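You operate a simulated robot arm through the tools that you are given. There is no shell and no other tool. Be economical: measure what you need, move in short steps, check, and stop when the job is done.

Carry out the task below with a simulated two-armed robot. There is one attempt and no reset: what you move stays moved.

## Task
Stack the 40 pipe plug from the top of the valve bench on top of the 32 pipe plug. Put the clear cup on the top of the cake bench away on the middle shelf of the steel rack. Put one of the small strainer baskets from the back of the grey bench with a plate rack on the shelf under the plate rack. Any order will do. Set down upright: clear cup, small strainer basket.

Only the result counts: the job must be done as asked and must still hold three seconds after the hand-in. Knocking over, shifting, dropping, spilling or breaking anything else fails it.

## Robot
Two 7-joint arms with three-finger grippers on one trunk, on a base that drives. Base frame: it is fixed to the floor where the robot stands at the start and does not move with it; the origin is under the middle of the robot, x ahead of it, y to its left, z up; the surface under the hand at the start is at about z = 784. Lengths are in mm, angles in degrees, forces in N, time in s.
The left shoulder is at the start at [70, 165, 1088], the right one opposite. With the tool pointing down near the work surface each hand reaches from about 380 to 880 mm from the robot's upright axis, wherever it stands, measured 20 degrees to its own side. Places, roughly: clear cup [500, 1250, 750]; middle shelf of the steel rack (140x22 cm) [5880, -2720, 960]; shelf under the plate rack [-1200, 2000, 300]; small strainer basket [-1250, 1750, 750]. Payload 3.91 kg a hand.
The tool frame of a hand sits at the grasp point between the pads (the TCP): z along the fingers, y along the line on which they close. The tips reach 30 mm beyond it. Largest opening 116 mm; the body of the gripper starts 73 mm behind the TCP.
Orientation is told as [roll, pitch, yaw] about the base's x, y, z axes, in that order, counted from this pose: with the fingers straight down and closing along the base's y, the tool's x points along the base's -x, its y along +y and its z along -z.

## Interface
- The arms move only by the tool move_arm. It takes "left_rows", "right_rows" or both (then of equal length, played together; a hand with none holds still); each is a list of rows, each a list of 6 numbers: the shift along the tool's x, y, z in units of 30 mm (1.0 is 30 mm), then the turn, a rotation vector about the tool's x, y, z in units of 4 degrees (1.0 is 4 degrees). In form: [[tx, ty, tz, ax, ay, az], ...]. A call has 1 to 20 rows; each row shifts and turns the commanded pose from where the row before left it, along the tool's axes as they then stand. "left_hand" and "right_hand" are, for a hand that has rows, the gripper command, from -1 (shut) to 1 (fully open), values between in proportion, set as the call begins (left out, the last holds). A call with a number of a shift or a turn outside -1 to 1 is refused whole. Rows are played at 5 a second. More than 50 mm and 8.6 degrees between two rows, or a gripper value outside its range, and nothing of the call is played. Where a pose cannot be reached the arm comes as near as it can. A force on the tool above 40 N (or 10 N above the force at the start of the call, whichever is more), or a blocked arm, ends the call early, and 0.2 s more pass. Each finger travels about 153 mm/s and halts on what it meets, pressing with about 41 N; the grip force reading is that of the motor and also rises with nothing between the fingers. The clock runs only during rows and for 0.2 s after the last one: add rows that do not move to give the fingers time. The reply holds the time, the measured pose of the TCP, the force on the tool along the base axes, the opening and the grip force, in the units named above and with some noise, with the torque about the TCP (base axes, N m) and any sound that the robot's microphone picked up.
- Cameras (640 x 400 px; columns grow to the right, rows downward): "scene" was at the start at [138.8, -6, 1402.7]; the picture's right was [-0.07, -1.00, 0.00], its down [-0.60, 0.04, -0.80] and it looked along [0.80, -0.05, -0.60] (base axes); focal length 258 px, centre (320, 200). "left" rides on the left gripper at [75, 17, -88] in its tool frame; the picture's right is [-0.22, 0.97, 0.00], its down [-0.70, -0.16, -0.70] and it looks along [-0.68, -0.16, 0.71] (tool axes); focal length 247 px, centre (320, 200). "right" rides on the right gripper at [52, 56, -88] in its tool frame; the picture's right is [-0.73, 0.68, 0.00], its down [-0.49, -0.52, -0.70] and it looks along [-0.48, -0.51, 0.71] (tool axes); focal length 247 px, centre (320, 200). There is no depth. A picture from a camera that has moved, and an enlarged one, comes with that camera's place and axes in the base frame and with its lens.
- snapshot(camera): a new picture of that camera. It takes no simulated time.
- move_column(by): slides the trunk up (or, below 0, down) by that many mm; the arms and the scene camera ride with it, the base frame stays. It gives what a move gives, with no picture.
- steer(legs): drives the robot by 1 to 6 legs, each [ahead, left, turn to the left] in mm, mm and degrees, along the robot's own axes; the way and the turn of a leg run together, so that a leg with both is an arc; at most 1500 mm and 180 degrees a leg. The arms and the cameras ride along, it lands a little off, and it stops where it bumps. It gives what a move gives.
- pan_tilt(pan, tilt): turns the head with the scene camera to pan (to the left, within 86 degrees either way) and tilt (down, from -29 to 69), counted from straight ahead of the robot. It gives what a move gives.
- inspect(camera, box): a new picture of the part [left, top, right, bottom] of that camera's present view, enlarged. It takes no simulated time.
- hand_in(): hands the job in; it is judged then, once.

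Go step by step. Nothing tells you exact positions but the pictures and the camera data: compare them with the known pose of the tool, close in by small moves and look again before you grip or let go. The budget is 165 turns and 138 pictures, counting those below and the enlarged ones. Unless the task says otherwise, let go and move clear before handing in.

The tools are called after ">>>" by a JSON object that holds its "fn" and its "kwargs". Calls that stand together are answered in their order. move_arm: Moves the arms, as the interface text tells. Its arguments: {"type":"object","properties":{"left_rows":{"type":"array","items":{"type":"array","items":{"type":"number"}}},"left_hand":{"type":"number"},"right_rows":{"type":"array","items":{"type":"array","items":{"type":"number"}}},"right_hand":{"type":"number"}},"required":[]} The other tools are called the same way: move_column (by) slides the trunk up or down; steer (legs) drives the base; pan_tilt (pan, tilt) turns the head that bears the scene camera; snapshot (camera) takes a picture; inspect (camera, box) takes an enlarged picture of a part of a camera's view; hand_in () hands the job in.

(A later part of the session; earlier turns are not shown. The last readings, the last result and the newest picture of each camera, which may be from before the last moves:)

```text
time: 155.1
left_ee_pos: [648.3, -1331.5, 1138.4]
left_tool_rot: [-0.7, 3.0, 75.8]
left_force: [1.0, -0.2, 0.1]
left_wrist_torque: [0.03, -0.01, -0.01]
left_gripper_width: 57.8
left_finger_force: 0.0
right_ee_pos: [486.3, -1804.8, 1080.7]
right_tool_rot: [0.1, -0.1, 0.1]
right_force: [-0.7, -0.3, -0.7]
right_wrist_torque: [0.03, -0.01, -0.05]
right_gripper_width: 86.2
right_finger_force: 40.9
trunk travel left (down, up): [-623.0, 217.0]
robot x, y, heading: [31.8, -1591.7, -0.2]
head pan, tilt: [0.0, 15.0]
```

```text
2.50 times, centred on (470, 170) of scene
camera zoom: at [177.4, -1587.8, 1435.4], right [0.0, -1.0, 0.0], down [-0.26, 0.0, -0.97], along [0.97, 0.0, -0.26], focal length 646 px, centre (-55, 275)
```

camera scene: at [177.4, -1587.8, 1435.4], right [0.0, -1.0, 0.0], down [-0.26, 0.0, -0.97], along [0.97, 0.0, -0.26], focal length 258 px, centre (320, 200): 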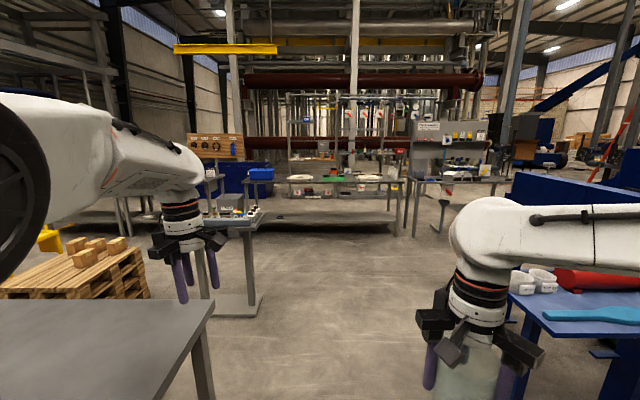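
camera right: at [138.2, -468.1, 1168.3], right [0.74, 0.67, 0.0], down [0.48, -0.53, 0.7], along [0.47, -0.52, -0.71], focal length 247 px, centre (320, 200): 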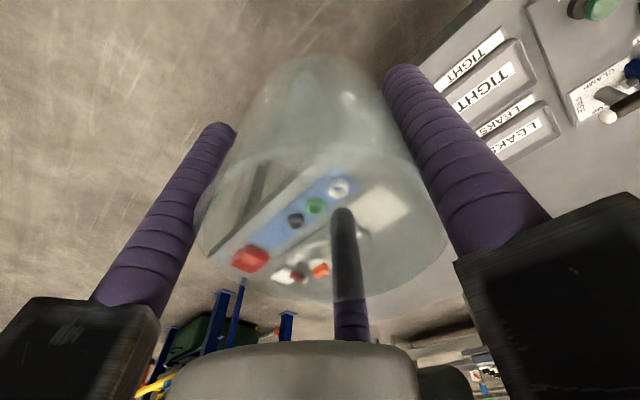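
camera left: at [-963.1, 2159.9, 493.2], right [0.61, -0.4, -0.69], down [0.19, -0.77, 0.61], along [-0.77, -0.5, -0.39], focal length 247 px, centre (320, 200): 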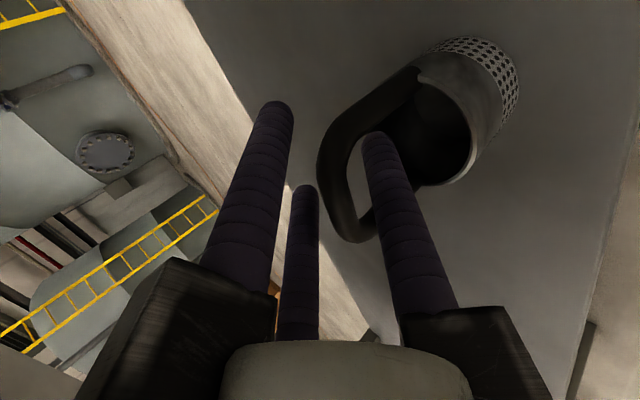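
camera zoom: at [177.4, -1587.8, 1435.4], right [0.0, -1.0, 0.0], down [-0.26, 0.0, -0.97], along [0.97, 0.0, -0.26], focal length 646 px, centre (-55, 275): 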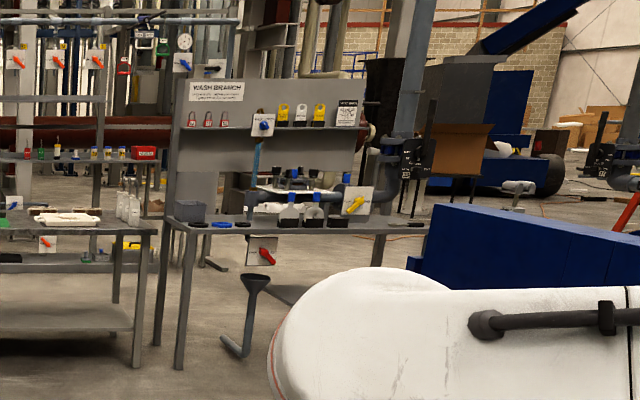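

The target shelf is behind two benches that nearly touch. I'll drive ahead to x≈2600 and look for the way round.

>>> {"fn": "steer", "kwargs": {"legs": [[1500, -100, 0], [1000, -100, 0]]}}

>>> {"fn": "pan_tilt", "kwargs": {"pan": -45, "tilt": 12}}

>>> {"fn": "snapshot", "kwargs": {"camera": "scene"}}

>>> {"fn": "pan_tilt", "kwargs": {"pan": 5, "tilt": 15}}

>>> {"fn": "snapshot", "kwargs": {"camera": "scene"}}

```text
refused: leg 1 is longer than a leg can be; nothing moved
```

```text
time: 156.2
left_ee_pos: [646.9, -1331.8, 1138.8]
left_tool_rot: [-0.6, 2.9, 75.9]
left_force: [0.0, 0.5, -0.8]
left_wrist_torque: [0.01, -0.03, 0.01]
left_gripper_width: 57.7
left_finger_force: 0.1
right_ee_pos: [486.4, -1806.4, 1080.8]
right_tool_rot: [0.0, 0.0, 0.2]
right_force: [-0.2, 0.2, -0.9]
right_wrist_torque: [0.04, -0.01, 0.01]
right_gripper_width: 86.3
right_finger_force: 41.0
trunk travel left (down, up): [-623.0, 217.0]
robot x, y, heading: [31.7, -1586.4, 0.1]
head pan, tilt: [-45.0, 12.0]
```

```text
42 pictures are left
camera scene: at [150.0, -1653.6, 1440.3], right [-0.71, -0.71, 0.0], down [-0.15, 0.15, -0.98], along [0.69, -0.69, -0.21], focal length 258 px, centre (320, 200)
```

scene: 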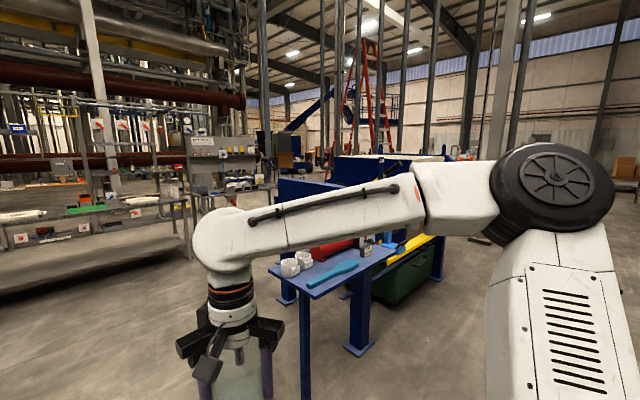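

```text
time: 157.4
left_ee_pos: [648.4, -1330.7, 1139.8]
left_tool_rot: [-0.7, 2.9, 75.8]
left_force: [0.0, 0.5, -0.1]
left_wrist_torque: [-0.02, 0.0, -0.04]
left_gripper_width: 57.8
left_finger_force: 0.1
right_ee_pos: [486.5, -1805.1, 1081.0]
right_tool_rot: [0.0, -0.1, 0.0]
right_force: [-0.4, -0.5, -0.1]
right_wrist_torque: [-0.02, 0.01, 0.04]
right_gripper_width: 86.1
right_finger_force: 40.3
trunk travel left (down, up): [-623.0, 217.0]
robot x, y, heading: [31.8, -1585.3, 0.1]
head pan, tilt: [5.0, 15.0]
```

```text
41 pictures are left
camera scene: at [177.1, -1579.7, 1435.4], right [0.09, -1.0, 0.0], down [-0.26, -0.02, -0.97], along [0.96, 0.08, -0.26], focal length 258 px, centre (320, 200)
```

scene: 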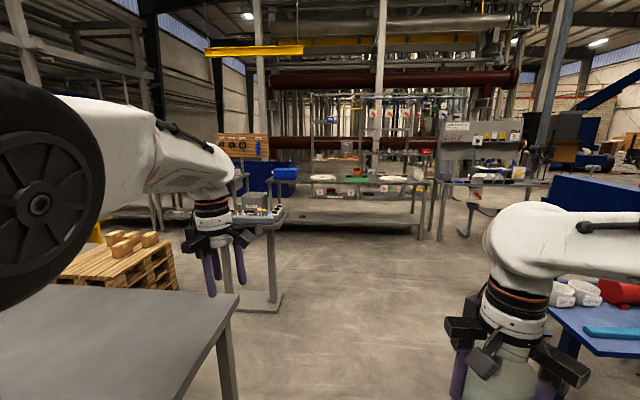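

>>> {"fn": "steer", "kwargs": {"legs": [[1450, -50, 0], [1150, -100, 0]]}}

>>> {"fn": "pan_tilt", "kwargs": {"pan": -40, "tilt": 14}}

>>> {"fn": "snapshot", "kwargs": {"camera": "scene"}}

>>> {"fn": "pan_tilt", "kwargs": {"pan": 0, "tilt": 14}}

>>> {"fn": "snapshot", "kwargs": {"camera": "scene"}}

```text
time: 170.1
left_ee_pos: [3251.0, -1483.1, 1139.5]
left_tool_rot: [-0.7, 2.9, 76.0]
left_force: [-0.3, 0.6, -0.3]
left_wrist_torque: [0.0, 0.01, -0.01]
left_gripper_width: 58.0
left_finger_force: 0.0
right_ee_pos: [3090.6, -1958.2, 1079.9]
right_tool_rot: [0.1, -0.1, 0.3]
right_force: [0.5, 0.8, -0.4]
right_wrist_torque: [-0.01, 0.02, 0.0]
right_gripper_width: 86.4
right_finger_force: 41.5
trunk travel left (down, up): [-623.0, 217.0]
robot x, y, heading: [2633.2, -1745.1, 0.4]
head pan, tilt: [5.0, 15.0]
```

```text
time: 171.2
left_ee_pos: [3249.4, -1483.7, 1138.9]
left_tool_rot: [-0.7, 2.9, 76.0]
left_force: [0.4, 0.4, -0.7]
left_wrist_torque: [-0.03, -0.03, -0.02]
left_gripper_width: 58.1
left_finger_force: 0.2
right_ee_pos: [3090.1, -1959.5, 1079.7]
right_tool_rot: [0.0, -0.1, 0.4]
right_force: [-0.6, -0.6, -0.5]
right_wrist_torque: [0.01, 0.02, 0.0]
right_gripper_width: 86.3
right_finger_force: 40.8
trunk travel left (down, up): [-623.0, 217.0]
robot x, y, heading: [2635.4, -1743.9, 0.3]
head pan, tilt: [-40.0, 14.0]
```

```text
40 pictures are left
camera scene: at [2758.7, -1802.1, 1437.0], right [-0.64, -0.77, 0.0], down [-0.19, 0.15, -0.97], along [0.75, -0.62, -0.24], focal length 258 px, centre (320, 200)
```

scene: 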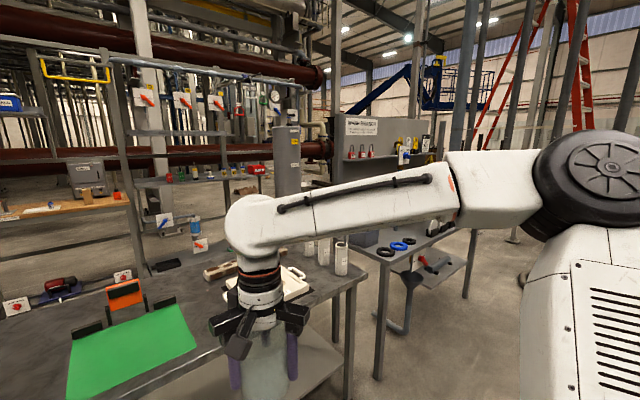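

```text
time: 172.3
left_ee_pos: [3250.0, -1482.4, 1139.4]
left_tool_rot: [-0.7, 2.9, 76.0]
left_force: [0.2, -0.8, -0.6]
left_wrist_torque: [-0.01, 0.02, 0.0]
left_gripper_width: 58.0
left_finger_force: 0.0
right_ee_pos: [3090.1, -1958.4, 1080.5]
right_tool_rot: [0.1, -0.1, 0.3]
right_force: [0.2, -0.5, -0.8]
right_wrist_torque: [0.02, 0.01, 0.01]
right_gripper_width: 85.8
right_finger_force: 40.8
trunk travel left (down, up): [-623.0, 217.0]
robot x, y, heading: [2632.5, -1741.7, 0.2]
head pan, tilt: [0.0, 14.0]
```

```text
39 pictures are left
camera scene: at [2780.2, -1742.1, 1437.0], right [0.0, -1.0, 0.0], down [-0.24, 0.0, -0.97], along [0.97, 0.0, -0.24], focal length 258 px, centre (320, 200)
```

scene: 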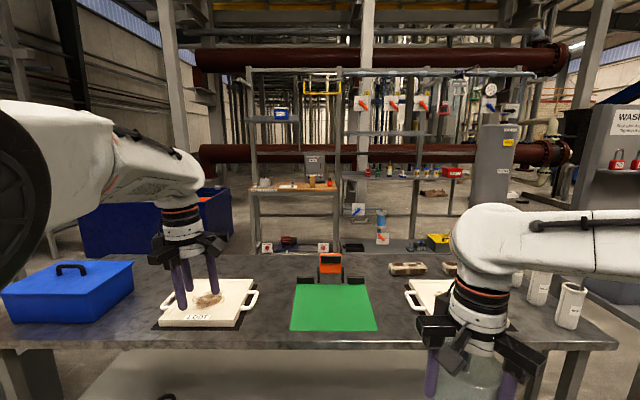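

There's only about 320 mm between the two benches, so I must go round bench 2's far end (y≈-4160). I turn right and look along that way.

>>> {"fn": "steer", "kwargs": {"legs": [[0, 0, -90]]}}

>>> {"fn": "pan_tilt", "kwargs": {"pan": 8, "tilt": 14}}

>>> {"fn": "snapshot", "kwargs": {"camera": "scene"}}

```text
time: 176.5
left_ee_pos: [2901.5, -2353.7, 1139.9]
left_tool_rot: [-0.7, 2.9, -13.3]
left_force: [0.2, -0.9, 0.3]
left_wrist_torque: [-0.02, -0.02, 0.0]
left_gripper_width: 58.0
left_finger_force: 0.1
right_ee_pos: [2424.6, -2200.6, 1080.9]
right_tool_rot: [0.0, 0.0, -89.0]
right_force: [0.2, 0.4, -0.1]
right_wrist_torque: [0.01, 0.05, 0.02]
right_gripper_width: 86.3
right_finger_force: 41.2
trunk travel left (down, up): [-623.0, 217.0]
robot x, y, heading: [2633.4, -1741.0, -89.0]
head pan, tilt: [0.0, 14.0]
```

```text
time: 177.2
left_ee_pos: [2901.6, -2353.7, 1138.8]
left_tool_rot: [-0.6, 2.9, -13.3]
left_force: [0.1, 0.1, 0.1]
left_wrist_torque: [-0.02, 0.02, 0.02]
left_gripper_width: 57.9
left_finger_force: 0.0
right_ee_pos: [2424.3, -2200.1, 1080.2]
right_tool_rot: [0.0, -0.1, -89.1]
right_force: [-0.2, -0.2, -0.1]
right_wrist_torque: [-0.01, 0.03, -0.01]
right_gripper_width: 86.0
right_finger_force: 41.0
trunk travel left (down, up): [-623.0, 217.0]
robot x, y, heading: [2631.6, -1741.6, -89.1]
head pan, tilt: [8.0, 14.0]
```

```text
38 pictures are left
camera scene: at [2651.6, -1885.2, 1437.0], right [-0.99, -0.15, 0.0], down [-0.04, 0.24, -0.97], along [0.15, -0.96, -0.24], focal length 258 px, centre (320, 200)
```

scene: 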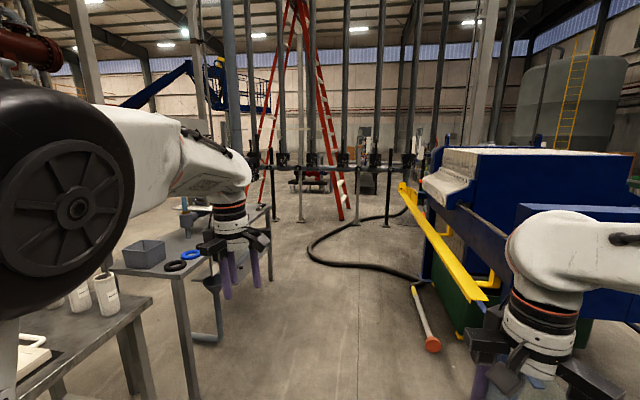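

The aisle past bench 2 is passable between its end (y≈-4170) and a floor hose. I drive down to y≈-3500 and look left behind bench 2.

>>> {"fn": "steer", "kwargs": {"legs": [[1400, 60, -0.9], [500, 0, 0]]}}

>>> {"fn": "pan_tilt", "kwargs": {"pan": 20, "tilt": 25}}

>>> {"fn": "snapshot", "kwargs": {"camera": "scene"}}

```text
time: 186.7
left_ee_pos: [2988.4, -4255.6, 1139.3]
left_tool_rot: [-0.6, 3.0, -13.3]
left_force: [1.2, 0.5, -1.0]
left_wrist_torque: [0.03, 0.02, 0.0]
left_gripper_width: 57.9
left_finger_force: 0.1
right_ee_pos: [2511.7, -4101.8, 1081.3]
right_tool_rot: [0.0, -0.1, -89.1]
right_force: [-0.4, 1.0, -0.7]
right_wrist_torque: [-0.03, 0.03, 0.0]
right_gripper_width: 85.9
right_finger_force: 40.8
trunk travel left (down, up): [-623.0, 217.0]
robot x, y, heading: [2721.6, -3644.4, -89.1]
head pan, tilt: [8.0, 14.0]
```

```text
time: 187.5
left_ee_pos: [2989.8, -4256.4, 1138.2]
left_tool_rot: [-0.6, 3.0, -13.4]
left_force: [0.4, 0.0, -0.3]
left_wrist_torque: [0.02, 0.02, -0.04]
left_gripper_width: 58.0
left_finger_force: 0.0
right_ee_pos: [2512.4, -4101.5, 1080.6]
right_tool_rot: [0.1, -0.1, -89.1]
right_force: [0.6, 1.3, -0.2]
right_wrist_torque: [0.03, 0.0, 0.02]
right_gripper_width: 86.2
right_finger_force: 41.3
trunk travel left (down, up): [-623.0, 217.0]
robot x, y, heading: [2725.3, -3644.3, -89.1]
head pan, tilt: [20.0, 25.0]
```

```text
37 pictures are left
camera scene: at [2758.9, -3781.3, 1419.2], right [-0.93, -0.36, 0.0], down [-0.15, 0.39, -0.91], along [0.32, -0.85, -0.42], focal length 258 px, centre (320, 200)
```

scene: 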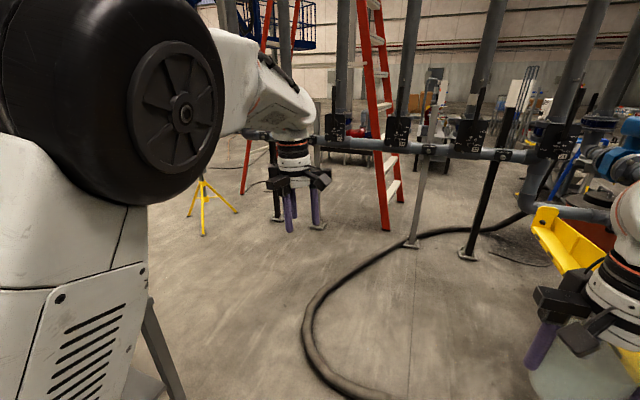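

I keep facing -y and strafe around bench 2's end between it and the hose, then look behind it.

>>> {"fn": "steer", "kwargs": {"legs": [[300, 100, -0.9], [496, 405, 0], [120, 420, 0]]}}

>>> {"fn": "pan_tilt", "kwargs": {"pan": 70, "tilt": 20}}

>>> {"fn": "snapshot", "kwargs": {"camera": "scene"}}

```text
time: 195.0
left_ee_pos: [3896.6, -5179.0, 1140.0]
left_tool_rot: [-0.7, 3.0, -14.6]
left_force: [0.3, 0.1, 0.1]
left_wrist_torque: [0.02, 0.0, 0.0]
left_gripper_width: 57.9
left_finger_force: 0.0
right_ee_pos: [3423.0, -5015.2, 1081.5]
right_tool_rot: [-0.1, 0.0, -90.4]
right_force: [0.0, 0.7, -0.3]
right_wrist_torque: [0.02, 0.0, 0.0]
right_gripper_width: 85.9
right_finger_force: 40.9
trunk travel left (down, up): [-623.0, 217.0]
robot x, y, heading: [3643.4, -4564.8, -90.4]
head pan, tilt: [20.0, 25.0]
```

```text
time: 196.2
left_ee_pos: [3896.1, -5179.5, 1139.3]
left_tool_rot: [-0.7, 2.8, -14.6]
left_force: [0.1, 0.0, -0.8]
left_wrist_torque: [0.04, 0.02, 0.0]
left_gripper_width: 58.3
left_finger_force: 0.1
right_ee_pos: [3421.9, -5015.8, 1080.1]
right_tool_rot: [0.0, -0.1, -90.3]
right_force: [0.6, -0.3, -1.2]
right_wrist_torque: [0.02, 0.0, -0.01]
right_gripper_width: 85.9
right_finger_force: 40.9
trunk travel left (down, up): [-623.0, 217.0]
robot x, y, heading: [3643.6, -4559.3, -90.5]
head pan, tilt: [70.0, 20.0]
```

```text
36 pictures are left
camera scene: at [3731.9, -4645.1, 1427.2], right [-0.35, -0.94, 0.0], down [-0.32, 0.12, -0.94], along [0.88, -0.33, -0.34], focal length 258 px, centre (320, 200)
```

scene: 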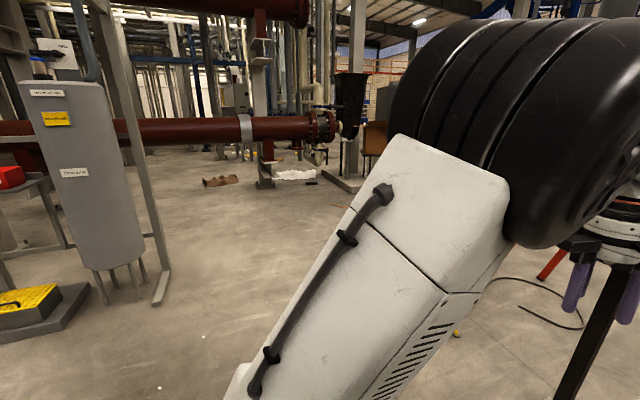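

Behind bench 2 the floor is open; the rack's right end and a grey vessel (at about y -3650) are visible. I drive into that aisle, turn to face the rack and move alongside.

>>> {"fn": "steer", "kwargs": {"legs": [[0, 1150, 0.4], [-210, 0, 0], [0, 0, 90], [0, 1400, 0]]}}

>>> {"fn": "pan_tilt", "kwargs": {"pan": 0, "tilt": 18}}

>>> {"fn": "snapshot", "kwargs": {"camera": "scene"}}

```text
time: 213.7
left_ee_pos: [5448.2, -2722.6, 1139.1]
left_tool_rot: [-0.6, 2.9, 73.9]
left_force: [-0.2, -0.2, 0.0]
left_wrist_torque: [0.01, 0.0, -0.01]
left_gripper_width: 57.8
left_finger_force: 0.1
right_ee_pos: [5269.7, -3191.3, 1080.7]
right_tool_rot: [-0.1, -0.1, -1.8]
right_force: [-0.5, -1.3, -0.7]
right_wrist_torque: [0.0, 0.01, 0.04]
right_gripper_width: 86.0
right_finger_force: 41.1
trunk travel left (down, up): [-623.0, 217.0]
robot x, y, heading: [4822.6, -2957.2, -1.8]
head pan, tilt: [70.0, 20.0]
```

```text
time: 215.1
left_ee_pos: [5448.4, -2722.8, 1139.3]
left_tool_rot: [-0.8, 2.9, 74.0]
left_force: [-0.2, -0.7, -0.6]
left_wrist_torque: [0.02, -0.01, 0.0]
left_gripper_width: 58.0
left_finger_force: 0.0
right_ee_pos: [5269.6, -3191.0, 1080.3]
right_tool_rot: [0.0, 0.0, -1.8]
right_force: [-0.1, -0.3, 0.2]
right_wrist_torque: [-0.01, 0.0, -0.01]
right_gripper_width: 86.1
right_finger_force: 40.9
trunk travel left (down, up): [-623.0, 217.0]
robot x, y, heading: [4825.9, -2955.6, -1.5]
head pan, tilt: [0.0, 18.0]
```

```text
35 pictures are left
camera scene: at [4968.3, -2963.5, 1430.5], right [-0.03, -1.0, 0.0], down [-0.31, 0.01, -0.95], along [0.95, -0.03, -0.31], focal length 258 px, centre (320, 200)
```

scene: 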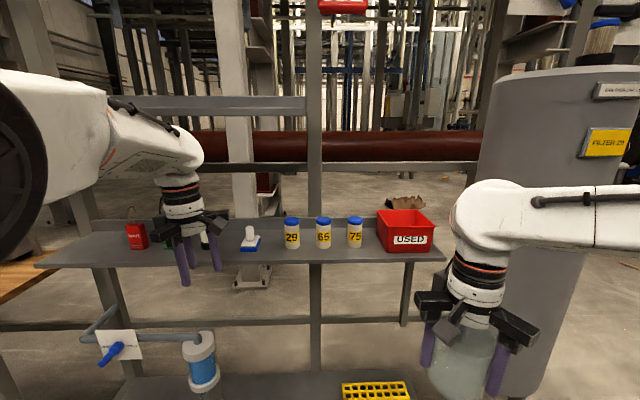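

The shelf's left end (y -2020 to -2290) looks free. I'll approach turned about 35° left so that the right hand leads and the left arm stays clear of the racks.

>>> {"fn": "steer", "kwargs": {"legs": [[0, 420, 1.5], [0, 0, 35]]}}

>>> {"fn": "pan_tilt", "kwargs": {"pan": -10, "tilt": 22}}

>>> {"fn": "snapshot", "kwargs": {"camera": "scene"}}

```text
time: 219.3
left_ee_pos: [5195.9, -1978.7, 1138.7]
left_tool_rot: [-0.6, 2.9, 110.0]
left_force: [-0.2, -0.4, 0.3]
left_wrist_torque: [0.01, -0.02, 0.0]
left_gripper_width: 58.0
left_finger_force: 0.1
right_ee_pos: [5330.5, -2462.6, 1080.7]
right_tool_rot: [0.1, -0.1, 34.2]
right_force: [-0.8, 0.2, -1.4]
right_wrist_torque: [-0.02, -0.01, -0.04]
right_gripper_width: 85.7
right_finger_force: 41.0
trunk travel left (down, up): [-623.0, 217.0]
robot x, y, heading: [4827.7, -2534.8, 34.4]
head pan, tilt: [0.0, 18.0]
```

```text
time: 220.1
left_ee_pos: [5196.5, -1979.0, 1139.5]
left_tool_rot: [-0.7, 2.9, 110.0]
left_force: [0.1, -0.3, 0.3]
left_wrist_torque: [0.03, 0.0, -0.02]
left_gripper_width: 58.0
left_finger_force: 0.0
right_ee_pos: [5330.0, -2462.1, 1080.3]
right_tool_rot: [0.1, -0.1, 34.3]
right_force: [0.4, 0.1, -1.5]
right_wrist_torque: [-0.01, -0.03, -0.04]
right_gripper_width: 86.1
right_finger_force: 41.2
trunk travel left (down, up): [-623.0, 217.0]
robot x, y, heading: [4830.4, -2538.0, 34.3]
head pan, tilt: [-10.0, 22.0]
```

```text
34 pictures are left
camera scene: at [4959.3, -2471.6, 1424.0], right [0.41, -0.91, 0.0], down [-0.34, -0.15, -0.93], along [0.85, 0.38, -0.37], focal length 258 px, centre (320, 200)
```

scene: 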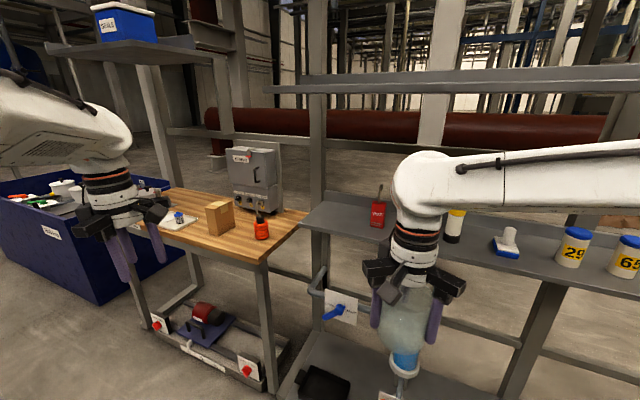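

The left end of the shelf is free: front-left corner about (5770, -2021), and the nearest item is a red lock at (5896, -2301). I plan to put the cup at (5855, -2150). I extend the right arm and drive partway.

>>> {"fn": "move_arm", "kwargs": {"right_rows": [[-0.95, 0, 0, 0, 0, 0], [-0.95, 0, 0, 0, 0, 0], [-0.95, 0, 0, 0, 0, 0], [-0.95, 0, 0, 0, 0, 0], [-0.95, 0, 0, 0, 0, 0], [-0.95, 0, 0, 0, 0, 0], [-0.95, 0, 0, 0, 0, 0], [0, 0, 0, 0, 0, 0]]}}

>>> {"fn": "steer", "kwargs": {"legs": [[200, -40, 3.7]]}}

>>> {"fn": "snapshot", "kwargs": {"camera": "scene"}}

>>> {"fn": "snapshot", "kwargs": {"camera": "right"}}

```text
time: 221.8
left_ee_pos: [5195.8, -1979.3, 1139.0]
left_tool_rot: [-0.7, 2.8, 109.9]
left_force: [-0.4, 0.3, -0.1]
left_wrist_torque: [0.04, 0.01, 0.02]
left_gripper_width: 57.8
left_finger_force: 0.0
right_ee_pos: [5495.0, -2350.0, 1082.7]
right_tool_rot: [0.0, -0.2, 34.2]
right_force: [-0.1, -1.7, -0.1]
right_wrist_torque: [0.04, 0.01, 0.0]
right_gripper_width: 86.2
right_finger_force: 40.5
trunk travel left (down, up): [-623.0, 217.0]
robot x, y, heading: [4829.3, -2537.9, 34.0]
head pan, tilt: [-10.0, 22.0]
```

```text
time: 223.5
left_ee_pos: [5344.8, -1870.2, 1140.5]
left_tool_rot: [-0.7, 2.9, 113.7]
left_force: [0.2, 0.6, -0.1]
left_wrist_torque: [0.0, -0.03, 0.0]
left_gripper_width: 58.2
left_finger_force: 0.1
right_ee_pos: [5667.0, -2221.4, 1082.3]
right_tool_rot: [0.1, -0.1, 38.0]
right_force: [0.7, -0.1, -0.8]
right_wrist_torque: [-0.01, 0.01, 0.01]
right_gripper_width: 86.0
right_finger_force: 41.3
trunk travel left (down, up): [-623.0, 217.0]
robot x, y, heading: [5016.8, -2452.3, 38.0]
head pan, tilt: [-10.0, 22.0]
```

```text
33 pictures are left
camera scene: at [5140.5, -2376.9, 1424.1], right [0.47, -0.88, 0.0], down [-0.33, -0.18, -0.93], along [0.82, 0.43, -0.37], focal length 258 px, centre (320, 200)
```

scene: 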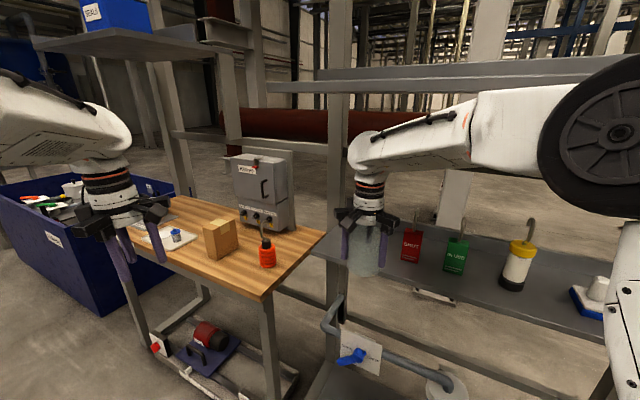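

```text
32 pictures are left
camera right: at [5590.1, -2209.6, 1169.8], right [0.16, 0.99, 0.0], down [0.7, -0.11, 0.7], along [0.69, -0.11, -0.71], focal length 247 px, centre (320, 200)
```

right: 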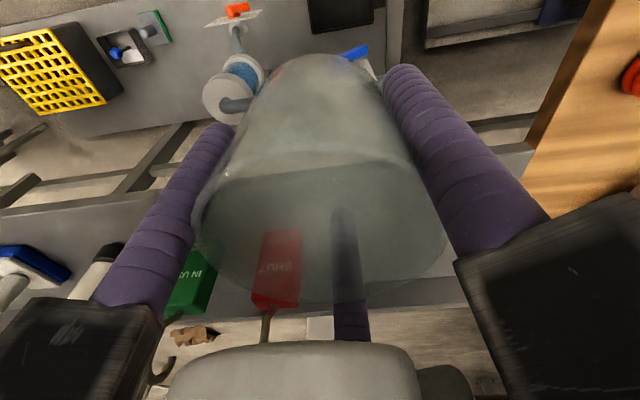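

The elbow would come near the upper shelf at this heading, so I re-aim to about 25° heading: back off, turn, slide left, then go ahead partway.

>>> {"fn": "steer", "kwargs": {"legs": [[-60, 0, 0], [0, 0, -13], [0, 151, 0], [190, 0, 0]]}}

>>> {"fn": "snapshot", "kwargs": {"camera": "scene"}}

```text
time: 227.4
left_ee_pos: [5526.8, -1778.7, 1138.2]
left_tool_rot: [-0.6, 3.0, 100.7]
left_force: [0.2, -0.4, -0.6]
left_wrist_torque: [-0.01, 0.0, 0.0]
left_gripper_width: 58.0
left_finger_force: 0.1
right_ee_pos: [5761.5, -2191.9, 1082.5]
right_tool_rot: [0.0, -0.2, 25.1]
right_force: [-0.3, 0.7, -1.2]
right_wrist_torque: [0.02, -0.01, 0.0]
right_gripper_width: 86.0
right_finger_force: 40.8
trunk travel left (down, up): [-623.0, 217.0]
robot x, y, heading: [5073.6, -2273.2, 25.1]
head pan, tilt: [-10.0, 22.0]
```

```text
31 pictures are left
camera scene: at [5212.9, -2226.2, 1424.1], right [0.26, -0.97, 0.0], down [-0.36, -0.1, -0.93], along [0.9, 0.24, -0.37], focal length 258 px, centre (320, 200)
```

scene: 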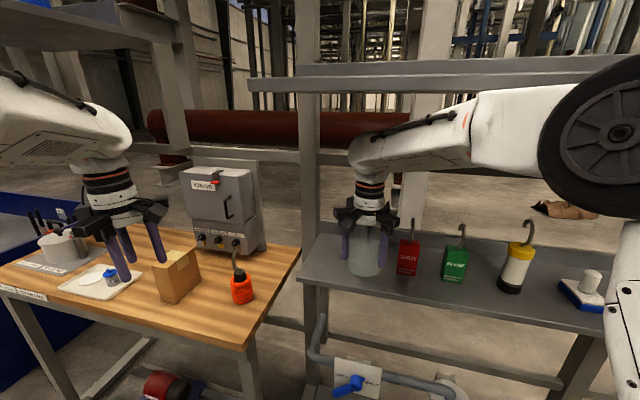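

Clear so far: the left hand passes about 80 mm above the cardboard box and the right wrist is below the upper shelf. I drive the last 103 mm.

>>> {"fn": "steer", "kwargs": {"legs": [[103, 0, 0]]}}

>>> {"fn": "snapshot", "kwargs": {"camera": "scene"}}

>>> {"fn": "inspect", "kwargs": {"camera": "scene", "box": [290, 190, 450, 290]}}

>>> {"fn": "snapshot", "kwargs": {"camera": "right"}}

```text
time: 228.5
left_ee_pos: [5623.3, -1734.1, 1135.9]
left_tool_rot: [-0.4, 3.0, 100.8]
left_force: [-0.7, -0.2, -0.3]
left_wrist_torque: [0.01, 0.02, 0.02]
left_gripper_width: 58.1
left_finger_force: 0.2
right_ee_pos: [5858.5, -2146.6, 1077.9]
right_tool_rot: [0.0, 0.2, 25.2]
right_force: [-0.2, 0.3, -1.1]
right_wrist_torque: [0.04, -0.04, 0.0]
right_gripper_width: 86.3
right_finger_force: 41.6
trunk travel left (down, up): [-623.0, 217.0]
robot x, y, heading: [5165.8, -2229.2, 25.3]
head pan, tilt: [-10.0, 22.0]
```

```text
30 pictures are left
camera scene: at [5311.5, -2181.1, 1422.9], right [0.26, -0.97, 0.0], down [-0.37, -0.1, -0.93], along [0.89, 0.24, -0.38], focal length 258 px, centre (320, 200)
```

scene: 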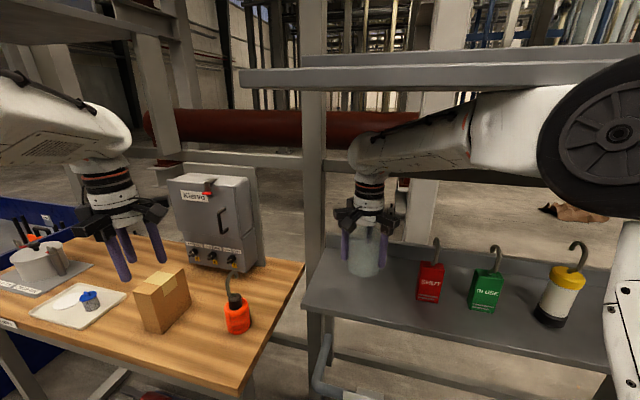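

```text
4.00 times, centred on (370, 240) of scene
camera zoom: at [5311.5, -2181.1, 1422.9], right [0.26, -0.97, 0.0], down [-0.37, -0.1, -0.93], along [0.89, 0.24, -0.38], focal length 1033 px, centre (120, 40)
```

zoom: 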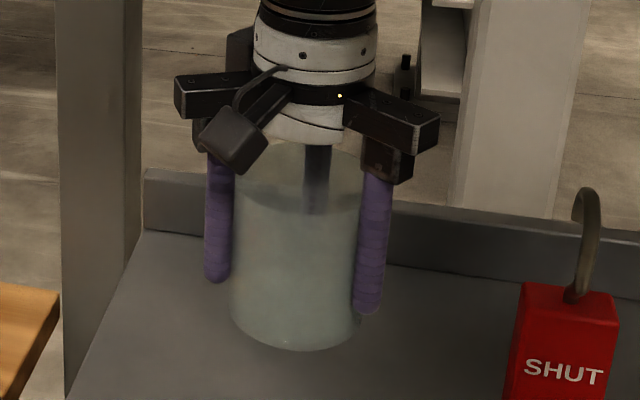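

```text
28 pictures are left
camera right: at [5786.3, -2119.1, 1165.9], right [0.37, 0.93, 0.0], down [0.67, -0.27, 0.7], along [0.65, -0.26, -0.72], focal length 247 px, centre (320, 200)
```

right: 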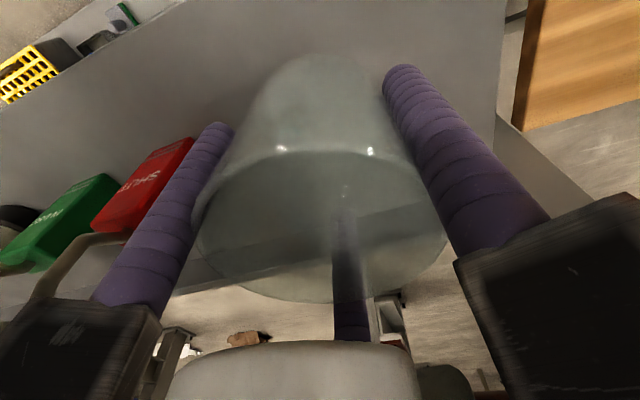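

The body pitched by about 0.3° on that last bit, so I check the elbow's clearance from the upper shelf.

>>> {"fn": "pan_tilt", "kwargs": {"pan": -50, "tilt": 10}}

>>> {"fn": "snapshot", "kwargs": {"camera": "scene"}}

```text
time: 229.6
left_ee_pos: [5621.5, -1733.3, 1137.2]
left_tool_rot: [-0.6, 2.9, 100.8]
left_force: [0.0, 0.4, 0.2]
left_wrist_torque: [0.01, 0.03, 0.03]
left_gripper_width: 57.9
left_finger_force: 0.0
right_ee_pos: [5858.8, -2147.5, 1079.2]
right_tool_rot: [0.0, 0.3, 25.2]
right_force: [0.0, -0.3, -0.6]
right_wrist_torque: [-0.01, 0.02, -0.01]
right_gripper_width: 86.1
right_finger_force: 41.2
trunk travel left (down, up): [-623.0, 217.0]
robot x, y, heading: [5166.6, -2227.3, 25.2]
head pan, tilt: [-50.0, 10.0]
```

```text
27 pictures are left
camera scene: at [5306.0, -2244.6, 1442.7], right [-0.42, -0.91, 0.0], down [-0.16, 0.07, -0.98], along [0.89, -0.41, -0.18], focal length 258 px, centre (320, 200)
```

scene: 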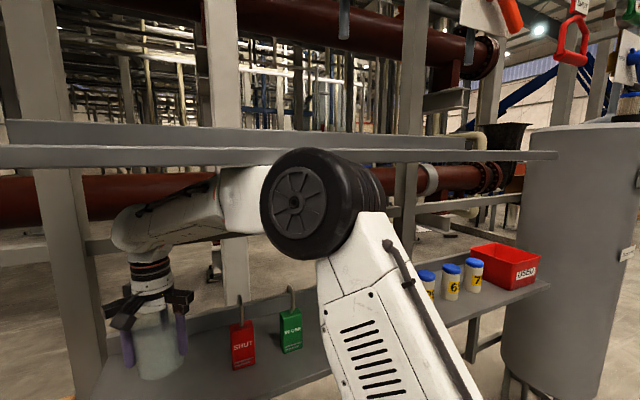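

The elbow/forearm is touching the upper shelf's underside. I back off, lower the trunk 55 mm (the cup has to come down anyway) and go in again.

>>> {"fn": "steer", "kwargs": {"legs": [[-103, 0, 0]]}}

>>> {"fn": "move_column", "kwargs": {"by": -55}}

>>> {"fn": "snapshot", "kwargs": {"camera": "scene"}}

```text
time: 230.8
left_ee_pos: [5528.7, -1776.1, 1138.5]
left_tool_rot: [-0.6, 3.0, 100.8]
left_force: [-0.6, -0.2, -0.3]
left_wrist_torque: [0.0, 0.0, 0.03]
left_gripper_width: 58.1
left_finger_force: 0.1
right_ee_pos: [5764.0, -2191.1, 1080.6]
right_tool_rot: [0.0, 0.1, 25.1]
right_force: [1.2, 0.0, -0.5]
right_wrist_torque: [0.04, -0.04, 0.0]
right_gripper_width: 86.0
right_finger_force: 40.7
trunk travel left (down, up): [-623.0, 217.0]
robot x, y, heading: [5078.4, -2268.1, 25.3]
head pan, tilt: [-50.0, 10.0]
```

```text
time: 231.7
left_ee_pos: [5528.4, -1777.2, 1084.1]
left_tool_rot: [-0.7, 2.9, 100.8]
left_force: [0.1, -0.6, -0.4]
left_wrist_torque: [-0.01, 0.0, 0.02]
left_gripper_width: 57.9
left_finger_force: 0.0
right_ee_pos: [5762.5, -2190.2, 1025.5]
right_tool_rot: [0.0, 0.1, 25.1]
right_force: [0.4, -0.4, -0.4]
right_wrist_torque: [-0.01, 0.01, 0.01]
right_gripper_width: 85.9
right_finger_force: 40.8
trunk travel left (down, up): [-568.0, 272.0]
robot x, y, heading: [5076.1, -2267.9, 25.0]
head pan, tilt: [-50.0, 10.0]
```

```text
26 pictures are left
camera scene: at [5210.5, -2288.1, 1388.5], right [-0.42, -0.91, 0.0], down [-0.16, 0.07, -0.98], along [0.89, -0.42, -0.17], focal length 258 px, centre (320, 200)
```

scene: 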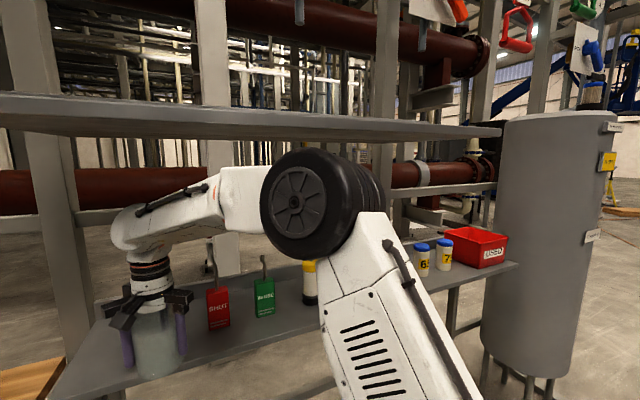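

The elbow now clears the shelf. I raise the left hand back to its height over the box, then drive in again.

>>> {"fn": "move_arm", "kwargs": {"left_rows": [[0, 0, -0.9, 0, 0, 0], [0, 0, -0.9, 0, 0, 0], [0, 0, 0, 0, 0, 0]]}}

>>> {"fn": "steer", "kwargs": {"legs": [[103, 0, 0]]}}

>>> {"fn": "snapshot", "kwargs": {"camera": "scene"}}

>>> {"fn": "pan_tilt", "kwargs": {"pan": -15, "tilt": 25}}

>>> {"fn": "inspect", "kwargs": {"camera": "scene", "box": [280, 150, 440, 280]}}

```text
time: 232.5
left_ee_pos: [5528.9, -1774.1, 1138.6]
left_tool_rot: [-0.8, 2.9, 100.7]
left_force: [-0.6, 0.4, -0.9]
left_wrist_torque: [0.02, 0.02, 0.03]
left_gripper_width: 58.1
left_finger_force: 0.0
right_ee_pos: [5763.5, -2189.4, 1026.9]
right_tool_rot: [0.0, 0.1, 25.1]
right_force: [0.4, -0.7, -1.0]
right_wrist_torque: [0.05, 0.01, 0.0]
right_gripper_width: 86.1
right_finger_force: 40.7
trunk travel left (down, up): [-568.0, 272.0]
robot x, y, heading: [5080.0, -2269.2, 25.2]
head pan, tilt: [-50.0, 10.0]
```

```text
time: 233.7
left_ee_pos: [5620.4, -1729.9, 1138.5]
left_tool_rot: [-0.7, 3.0, 100.8]
left_force: [-0.9, 1.0, -0.1]
left_wrist_torque: [0.0, -0.01, 0.01]
left_gripper_width: 58.3
left_finger_force: 0.1
right_ee_pos: [5857.0, -2147.7, 1025.7]
right_tool_rot: [-0.1, 0.0, 25.1]
right_force: [0.1, 0.0, -0.8]
right_wrist_torque: [0.01, 0.02, -0.03]
right_gripper_width: 86.3
right_finger_force: 40.8
trunk travel left (down, up): [-568.0, 272.0]
robot x, y, heading: [5171.0, -2225.0, 24.8]
head pan, tilt: [-50.0, 10.0]
```

```text
25 pictures are left
camera scene: at [5303.4, -2244.7, 1388.6], right [-0.42, -0.91, 0.0], down [-0.16, 0.07, -0.98], along [0.89, -0.42, -0.17], focal length 258 px, centre (320, 200)
```

scene: 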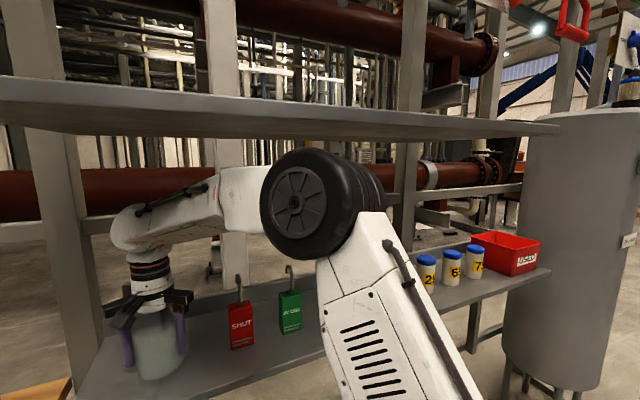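

```text
time: 234.7
left_ee_pos: [5620.3, -1731.3, 1136.8]
left_tool_rot: [-0.7, 2.9, 100.9]
left_force: [-0.6, -0.1, -0.4]
left_wrist_torque: [-0.01, -0.03, 0.04]
left_gripper_width: 58.1
left_finger_force: 0.0
right_ee_pos: [5855.1, -2147.5, 1025.5]
right_tool_rot: [0.0, 0.0, 25.1]
right_force: [0.4, -0.6, -0.3]
right_wrist_torque: [0.0, 0.05, -0.02]
right_gripper_width: 86.0
right_finger_force: 40.5
trunk travel left (down, up): [-568.0, 272.0]
robot x, y, heading: [5171.3, -2224.4, 25.4]
head pan, tilt: [-15.0, 25.0]
```

```text
3.08 times, centred on (360, 215) of scene
camera zoom: at [5309.6, -2189.6, 1364.2], right [0.17, -0.98, 0.0], down [-0.42, -0.07, -0.91], along [0.89, 0.16, -0.42], focal length 795 px, centre (197, 154)
```

zoom: 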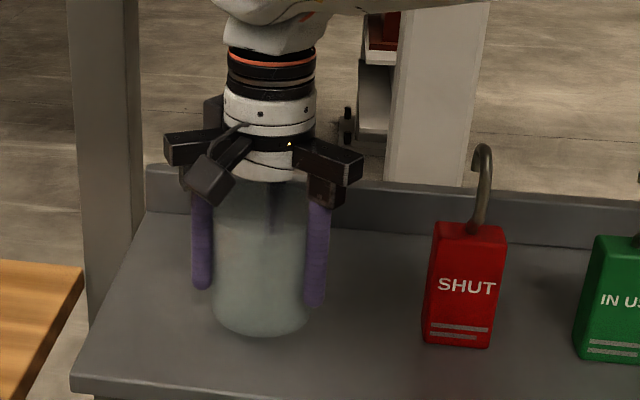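

Clear and level. I lower the cup: a first 12 mm, then fine steps watching the force.

>>> {"fn": "move_arm", "kwargs": {"right_rows": [[0, 0, 0.2, 0, 0, 0], [0, 0, 0.2, 0, 0, 0], [0, 0, 0, 0, 0, 0]]}}

>>> {"fn": "move_arm", "kwargs": {"right_rows": [[0, 0, 0.1, 0, 0, 0], [0, 0, 0, 0, 0, 0]]}}

>>> {"fn": "move_arm", "kwargs": {"right_rows": [[0, 0, 0.1, 0, 0, 0], [0, 0, 0, 0, 0, 0]]}}

>>> {"fn": "inspect", "kwargs": {"camera": "scene", "box": [300, 200, 400, 280]}}

```text
time: 235.5
left_ee_pos: [5619.4, -1730.7, 1139.2]
left_tool_rot: [-0.7, 2.9, 100.8]
left_force: [-0.4, -0.3, -0.2]
left_wrist_torque: [-0.03, 0.04, -0.02]
left_gripper_width: 57.8
left_finger_force: 0.0
right_ee_pos: [5856.4, -2147.7, 1014.1]
right_tool_rot: [0.0, 0.0, 25.1]
right_force: [-0.1, 0.7, -0.5]
right_wrist_torque: [0.0, 0.0, -0.04]
right_gripper_width: 86.0
right_finger_force: 41.0
trunk travel left (down, up): [-568.0, 272.0]
robot x, y, heading: [5171.6, -2227.7, 25.0]
head pan, tilt: [-15.0, 25.0]
```

```text
time: 236.1
left_ee_pos: [5620.6, -1731.8, 1137.2]
left_tool_rot: [-0.7, 2.9, 100.8]
left_force: [-0.1, -0.6, -1.5]
left_wrist_torque: [0.01, 0.0, 0.0]
left_gripper_width: 58.1
left_finger_force: 0.0
right_ee_pos: [5856.9, -2147.6, 1010.7]
right_tool_rot: [0.0, 0.0, 25.2]
right_force: [0.0, -0.3, -1.2]
right_wrist_torque: [-0.01, 0.02, 0.0]
right_gripper_width: 86.1
right_finger_force: 41.0
trunk travel left (down, up): [-568.0, 272.0]
robot x, y, heading: [5170.5, -2225.3, 25.0]
head pan, tilt: [-15.0, 25.0]
```

```text
time: 236.7
left_ee_pos: [5619.7, -1731.7, 1138.4]
left_tool_rot: [-0.6, 2.9, 100.8]
left_force: [0.6, -0.9, 0.3]
left_wrist_torque: [0.04, -0.02, 0.02]
left_gripper_width: 58.1
left_finger_force: 0.0
right_ee_pos: [5856.5, -2148.4, 1008.8]
right_tool_rot: [0.0, 0.1, 25.1]
right_force: [0.8, 0.2, 2.9]
right_wrist_torque: [0.11, 0.03, 0.0]
right_gripper_width: 86.2
right_finger_force: 41.4
trunk travel left (down, up): [-568.0, 272.0]
robot x, y, heading: [5173.4, -2228.8, 25.3]
head pan, tilt: [-15.0, 25.0]
```

```text
5.00 times, centred on (350, 240) of scene
camera zoom: at [5309.3, -2189.6, 1364.2], right [0.17, -0.98, 0.0], down [-0.42, -0.07, -0.91], along [0.89, 0.16, -0.42], focal length 1291 px, centre (170, 0)
```

zoom: 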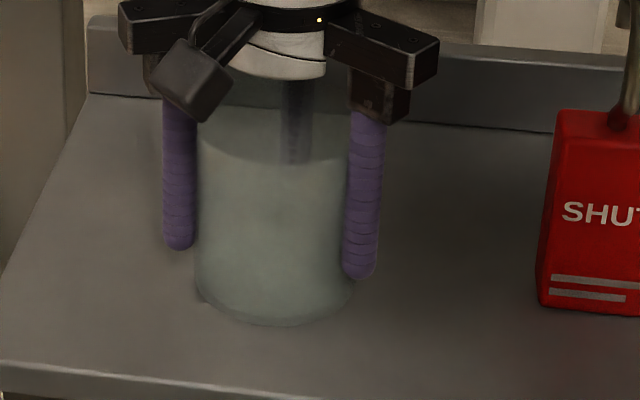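

First contact at about 1009. One small step more to confirm.

>>> {"fn": "move_arm", "kwargs": {"right_rows": [[0, 0, 0.04, 0, 0, 0], [0, 0, 0, 0, 0, 0]]}}

```text
time: 237.3
left_ee_pos: [5618.8, -1732.5, 1138.2]
left_tool_rot: [-0.6, 2.9, 100.8]
left_force: [-0.6, 0.4, -0.5]
left_wrist_torque: [-0.02, 0.03, 0.0]
left_gripper_width: 58.3
left_finger_force: 0.2
right_ee_pos: [5856.3, -2148.9, 1008.7]
right_tool_rot: [0.0, -0.2, 25.1]
right_force: [4.7, -0.6, 12.5]
right_wrist_torque: [0.17, 0.17, -0.05]
right_gripper_width: 86.0
right_finger_force: 40.6
trunk travel left (down, up): [-568.0, 272.0]
robot x, y, heading: [5175.3, -2226.8, 24.8]
head pan, tilt: [-15.0, 25.0]
```

The cup is firmly on the shelf. I relax by 1 mm and open.

>>> {"fn": "move_arm", "kwargs": {"right_rows": [[0, 0, -0.04, 0, 0, 0], [0, 0, 0, 0, 0, 0]]}}

>>> {"fn": "move_arm", "kwargs": {"right_rows": [[0, 0, 0, 0, 0, 0], [0, 0, 0, 0, 0, 0], [0, 0, 0, 0, 0, 0]], "right_hand": 1}}

>>> {"fn": "inspect", "kwargs": {"camera": "scene", "box": [290, 160, 440, 280]}}

>>> {"fn": "snapshot", "kwargs": {"camera": "right"}}

```text
time: 237.9
left_ee_pos: [5620.0, -1731.8, 1138.3]
left_tool_rot: [-0.7, 2.9, 100.7]
left_force: [-0.3, -0.5, 0.3]
left_wrist_torque: [0.0, -0.01, 0.01]
left_gripper_width: 58.0
left_finger_force: 0.1
right_ee_pos: [5856.9, -2147.4, 1008.4]
right_tool_rot: [0.0, -0.1, 25.2]
right_force: [2.6, -0.5, 8.5]
right_wrist_torque: [0.26, 0.08, -0.08]
right_gripper_width: 86.3
right_finger_force: 41.0
trunk travel left (down, up): [-568.0, 272.0]
robot x, y, heading: [5170.7, -2229.5, 25.0]
head pan, tilt: [-15.0, 25.0]
```

```text
time: 238.7
left_ee_pos: [5620.4, -1730.6, 1137.6]
left_tool_rot: [-0.7, 2.9, 100.8]
left_force: [0.1, 0.0, -0.1]
left_wrist_torque: [0.02, -0.04, 0.02]
left_gripper_width: 57.9
left_finger_force: 0.1
right_ee_pos: [5856.5, -2147.6, 1007.0]
right_tool_rot: [0.0, -0.1, 25.1]
right_force: [0.2, -0.4, -1.1]
right_wrist_torque: [-0.02, 0.01, 0.01]
right_gripper_width: 116.0
right_finger_force: 0.0
trunk travel left (down, up): [-568.0, 272.0]
robot x, y, heading: [5170.6, -2222.6, 25.4]
head pan, tilt: [-15.0, 25.0]
```

```text
3.33 times, centred on (365, 220) of scene
camera zoom: at [5309.6, -2189.5, 1364.1], right [0.17, -0.98, 0.0], down [-0.42, -0.07, -0.91], along [0.89, 0.16, -0.42], focal length 861 px, centre (170, 133)
```

zoom: 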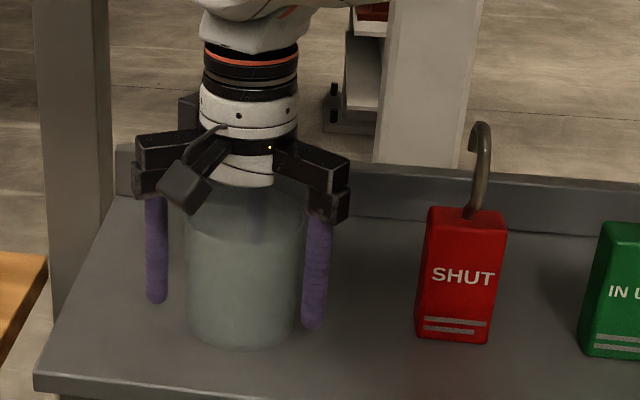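

```text
21 pictures are left
camera right: at [5784.1, -2119.6, 1095.4], right [0.37, 0.93, 0.0], down [0.66, -0.27, 0.7], along [0.65, -0.26, -0.71], focal length 247 px, centre (320, 200)
```

right: 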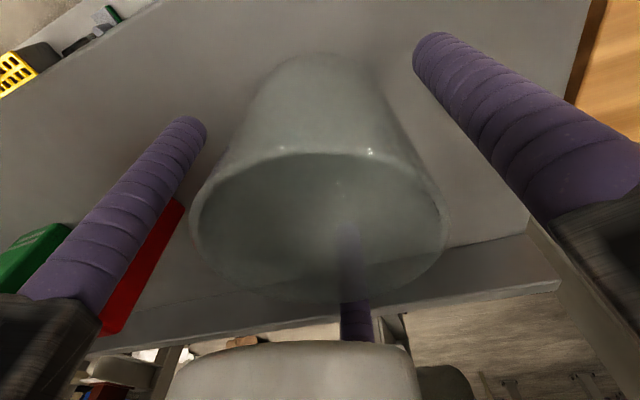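

The cup is released and standing. I lift the hand straight up 63 mm in steps, watching the elbow clearance below the upper shelf.

>>> {"fn": "move_arm", "kwargs": {"right_rows": [[0, 0, -0.5, 0, 0, 0], [0, 0, -0.6, 0, 0, 0], [0, 0, 0, 0, 0, 0]]}}

>>> {"fn": "pan_tilt", "kwargs": {"pan": -50, "tilt": 10}}

>>> {"fn": "snapshot", "kwargs": {"camera": "scene"}}

```text
time: 239.5
left_ee_pos: [5619.6, -1730.8, 1137.8]
left_tool_rot: [-0.7, 2.9, 100.8]
left_force: [0.4, 0.0, 0.2]
left_wrist_torque: [0.02, 0.02, 0.0]
left_gripper_width: 58.2
left_finger_force: 0.0
right_ee_pos: [5857.5, -2147.4, 1041.1]
right_tool_rot: [0.0, 0.1, 25.1]
right_force: [-0.3, -0.6, -1.0]
right_wrist_torque: [-0.02, 0.02, 0.0]
right_gripper_width: 116.0
right_finger_force: 0.2
trunk travel left (down, up): [-568.0, 272.0]
robot x, y, heading: [5172.7, -2228.4, 25.3]
head pan, tilt: [-15.0, 25.0]
```

```text
time: 240.5
left_ee_pos: [5620.3, -1730.1, 1139.5]
left_tool_rot: [-0.7, 2.8, 100.8]
left_force: [-0.3, -0.4, -0.5]
left_wrist_torque: [-0.03, 0.01, -0.01]
left_gripper_width: 58.0
left_finger_force: 0.0
right_ee_pos: [5857.6, -2147.6, 1040.4]
right_tool_rot: [0.0, 0.1, 25.1]
right_force: [0.9, -0.2, -0.2]
right_wrist_torque: [0.0, 0.01, -0.01]
right_gripper_width: 116.0
right_finger_force: 0.1
trunk travel left (down, up): [-568.0, 272.0]
robot x, y, heading: [5169.5, -2225.2, 25.2]
head pan, tilt: [-50.0, 10.0]
```

```text
20 pictures are left
camera scene: at [5303.2, -2244.7, 1388.5], right [-0.42, -0.91, 0.0], down [-0.16, 0.07, -0.98], along [0.89, -0.41, -0.17], focal length 258 px, centre (320, 200)
```

scene: 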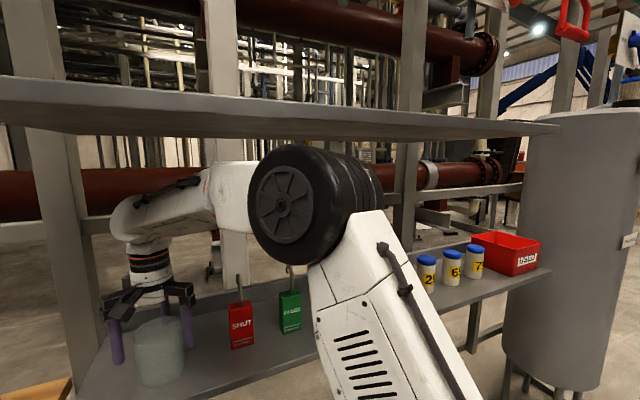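

>>> {"fn": "move_arm", "kwargs": {"right_rows": [[0, 0, -0.5, 0, 0, 0], [0, 0, -0.5, 0, 0, 0], [0, 0, 0, 0, 0, 0]]}}

>>> {"fn": "snapshot", "kwargs": {"camera": "scene"}}

>>> {"fn": "snapshot", "kwargs": {"camera": "right"}}

```text
time: 241.3
left_ee_pos: [5620.1, -1729.4, 1138.1]
left_tool_rot: [-0.7, 2.9, 100.8]
left_force: [0.4, 0.1, 0.1]
left_wrist_torque: [0.0, -0.01, 0.02]
left_gripper_width: 57.9
left_finger_force: 0.0
right_ee_pos: [5856.1, -2146.7, 1070.0]
right_tool_rot: [0.0, 0.0, 25.1]
right_force: [0.2, 0.0, 0.1]
right_wrist_torque: [0.02, -0.03, 0.01]
right_gripper_width: 115.7
right_finger_force: 0.0
trunk travel left (down, up): [-568.0, 272.0]
robot x, y, heading: [5174.2, -2226.1, 25.1]
head pan, tilt: [-50.0, 10.0]
```

```text
19 pictures are left
camera scene: at [5303.4, -2244.8, 1388.5], right [-0.42, -0.91, 0.0], down [-0.16, 0.07, -0.98], along [0.89, -0.42, -0.17], focal length 258 px, centre (320, 200)
```

scene: 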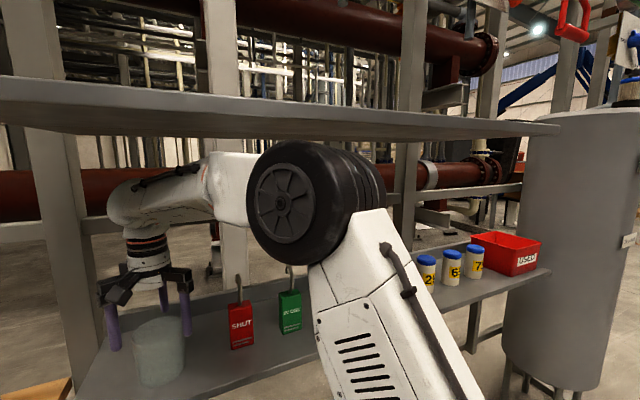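

```text
18 pictures are left
camera right: at [5783.8, -2119.4, 1158.6], right [0.37, 0.93, 0.0], down [0.66, -0.27, 0.7], along [0.65, -0.26, -0.71], focal length 247 px, centre (320, 200)
```

right: 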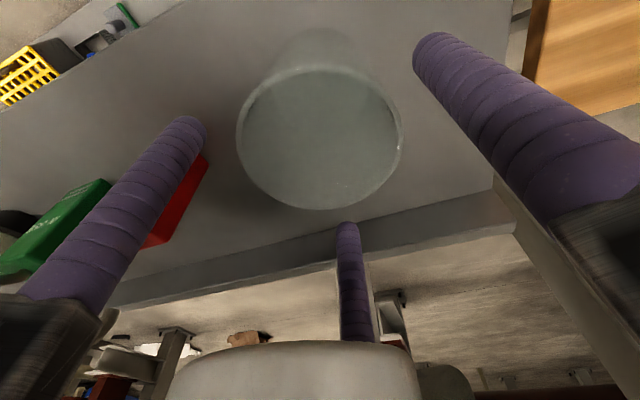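

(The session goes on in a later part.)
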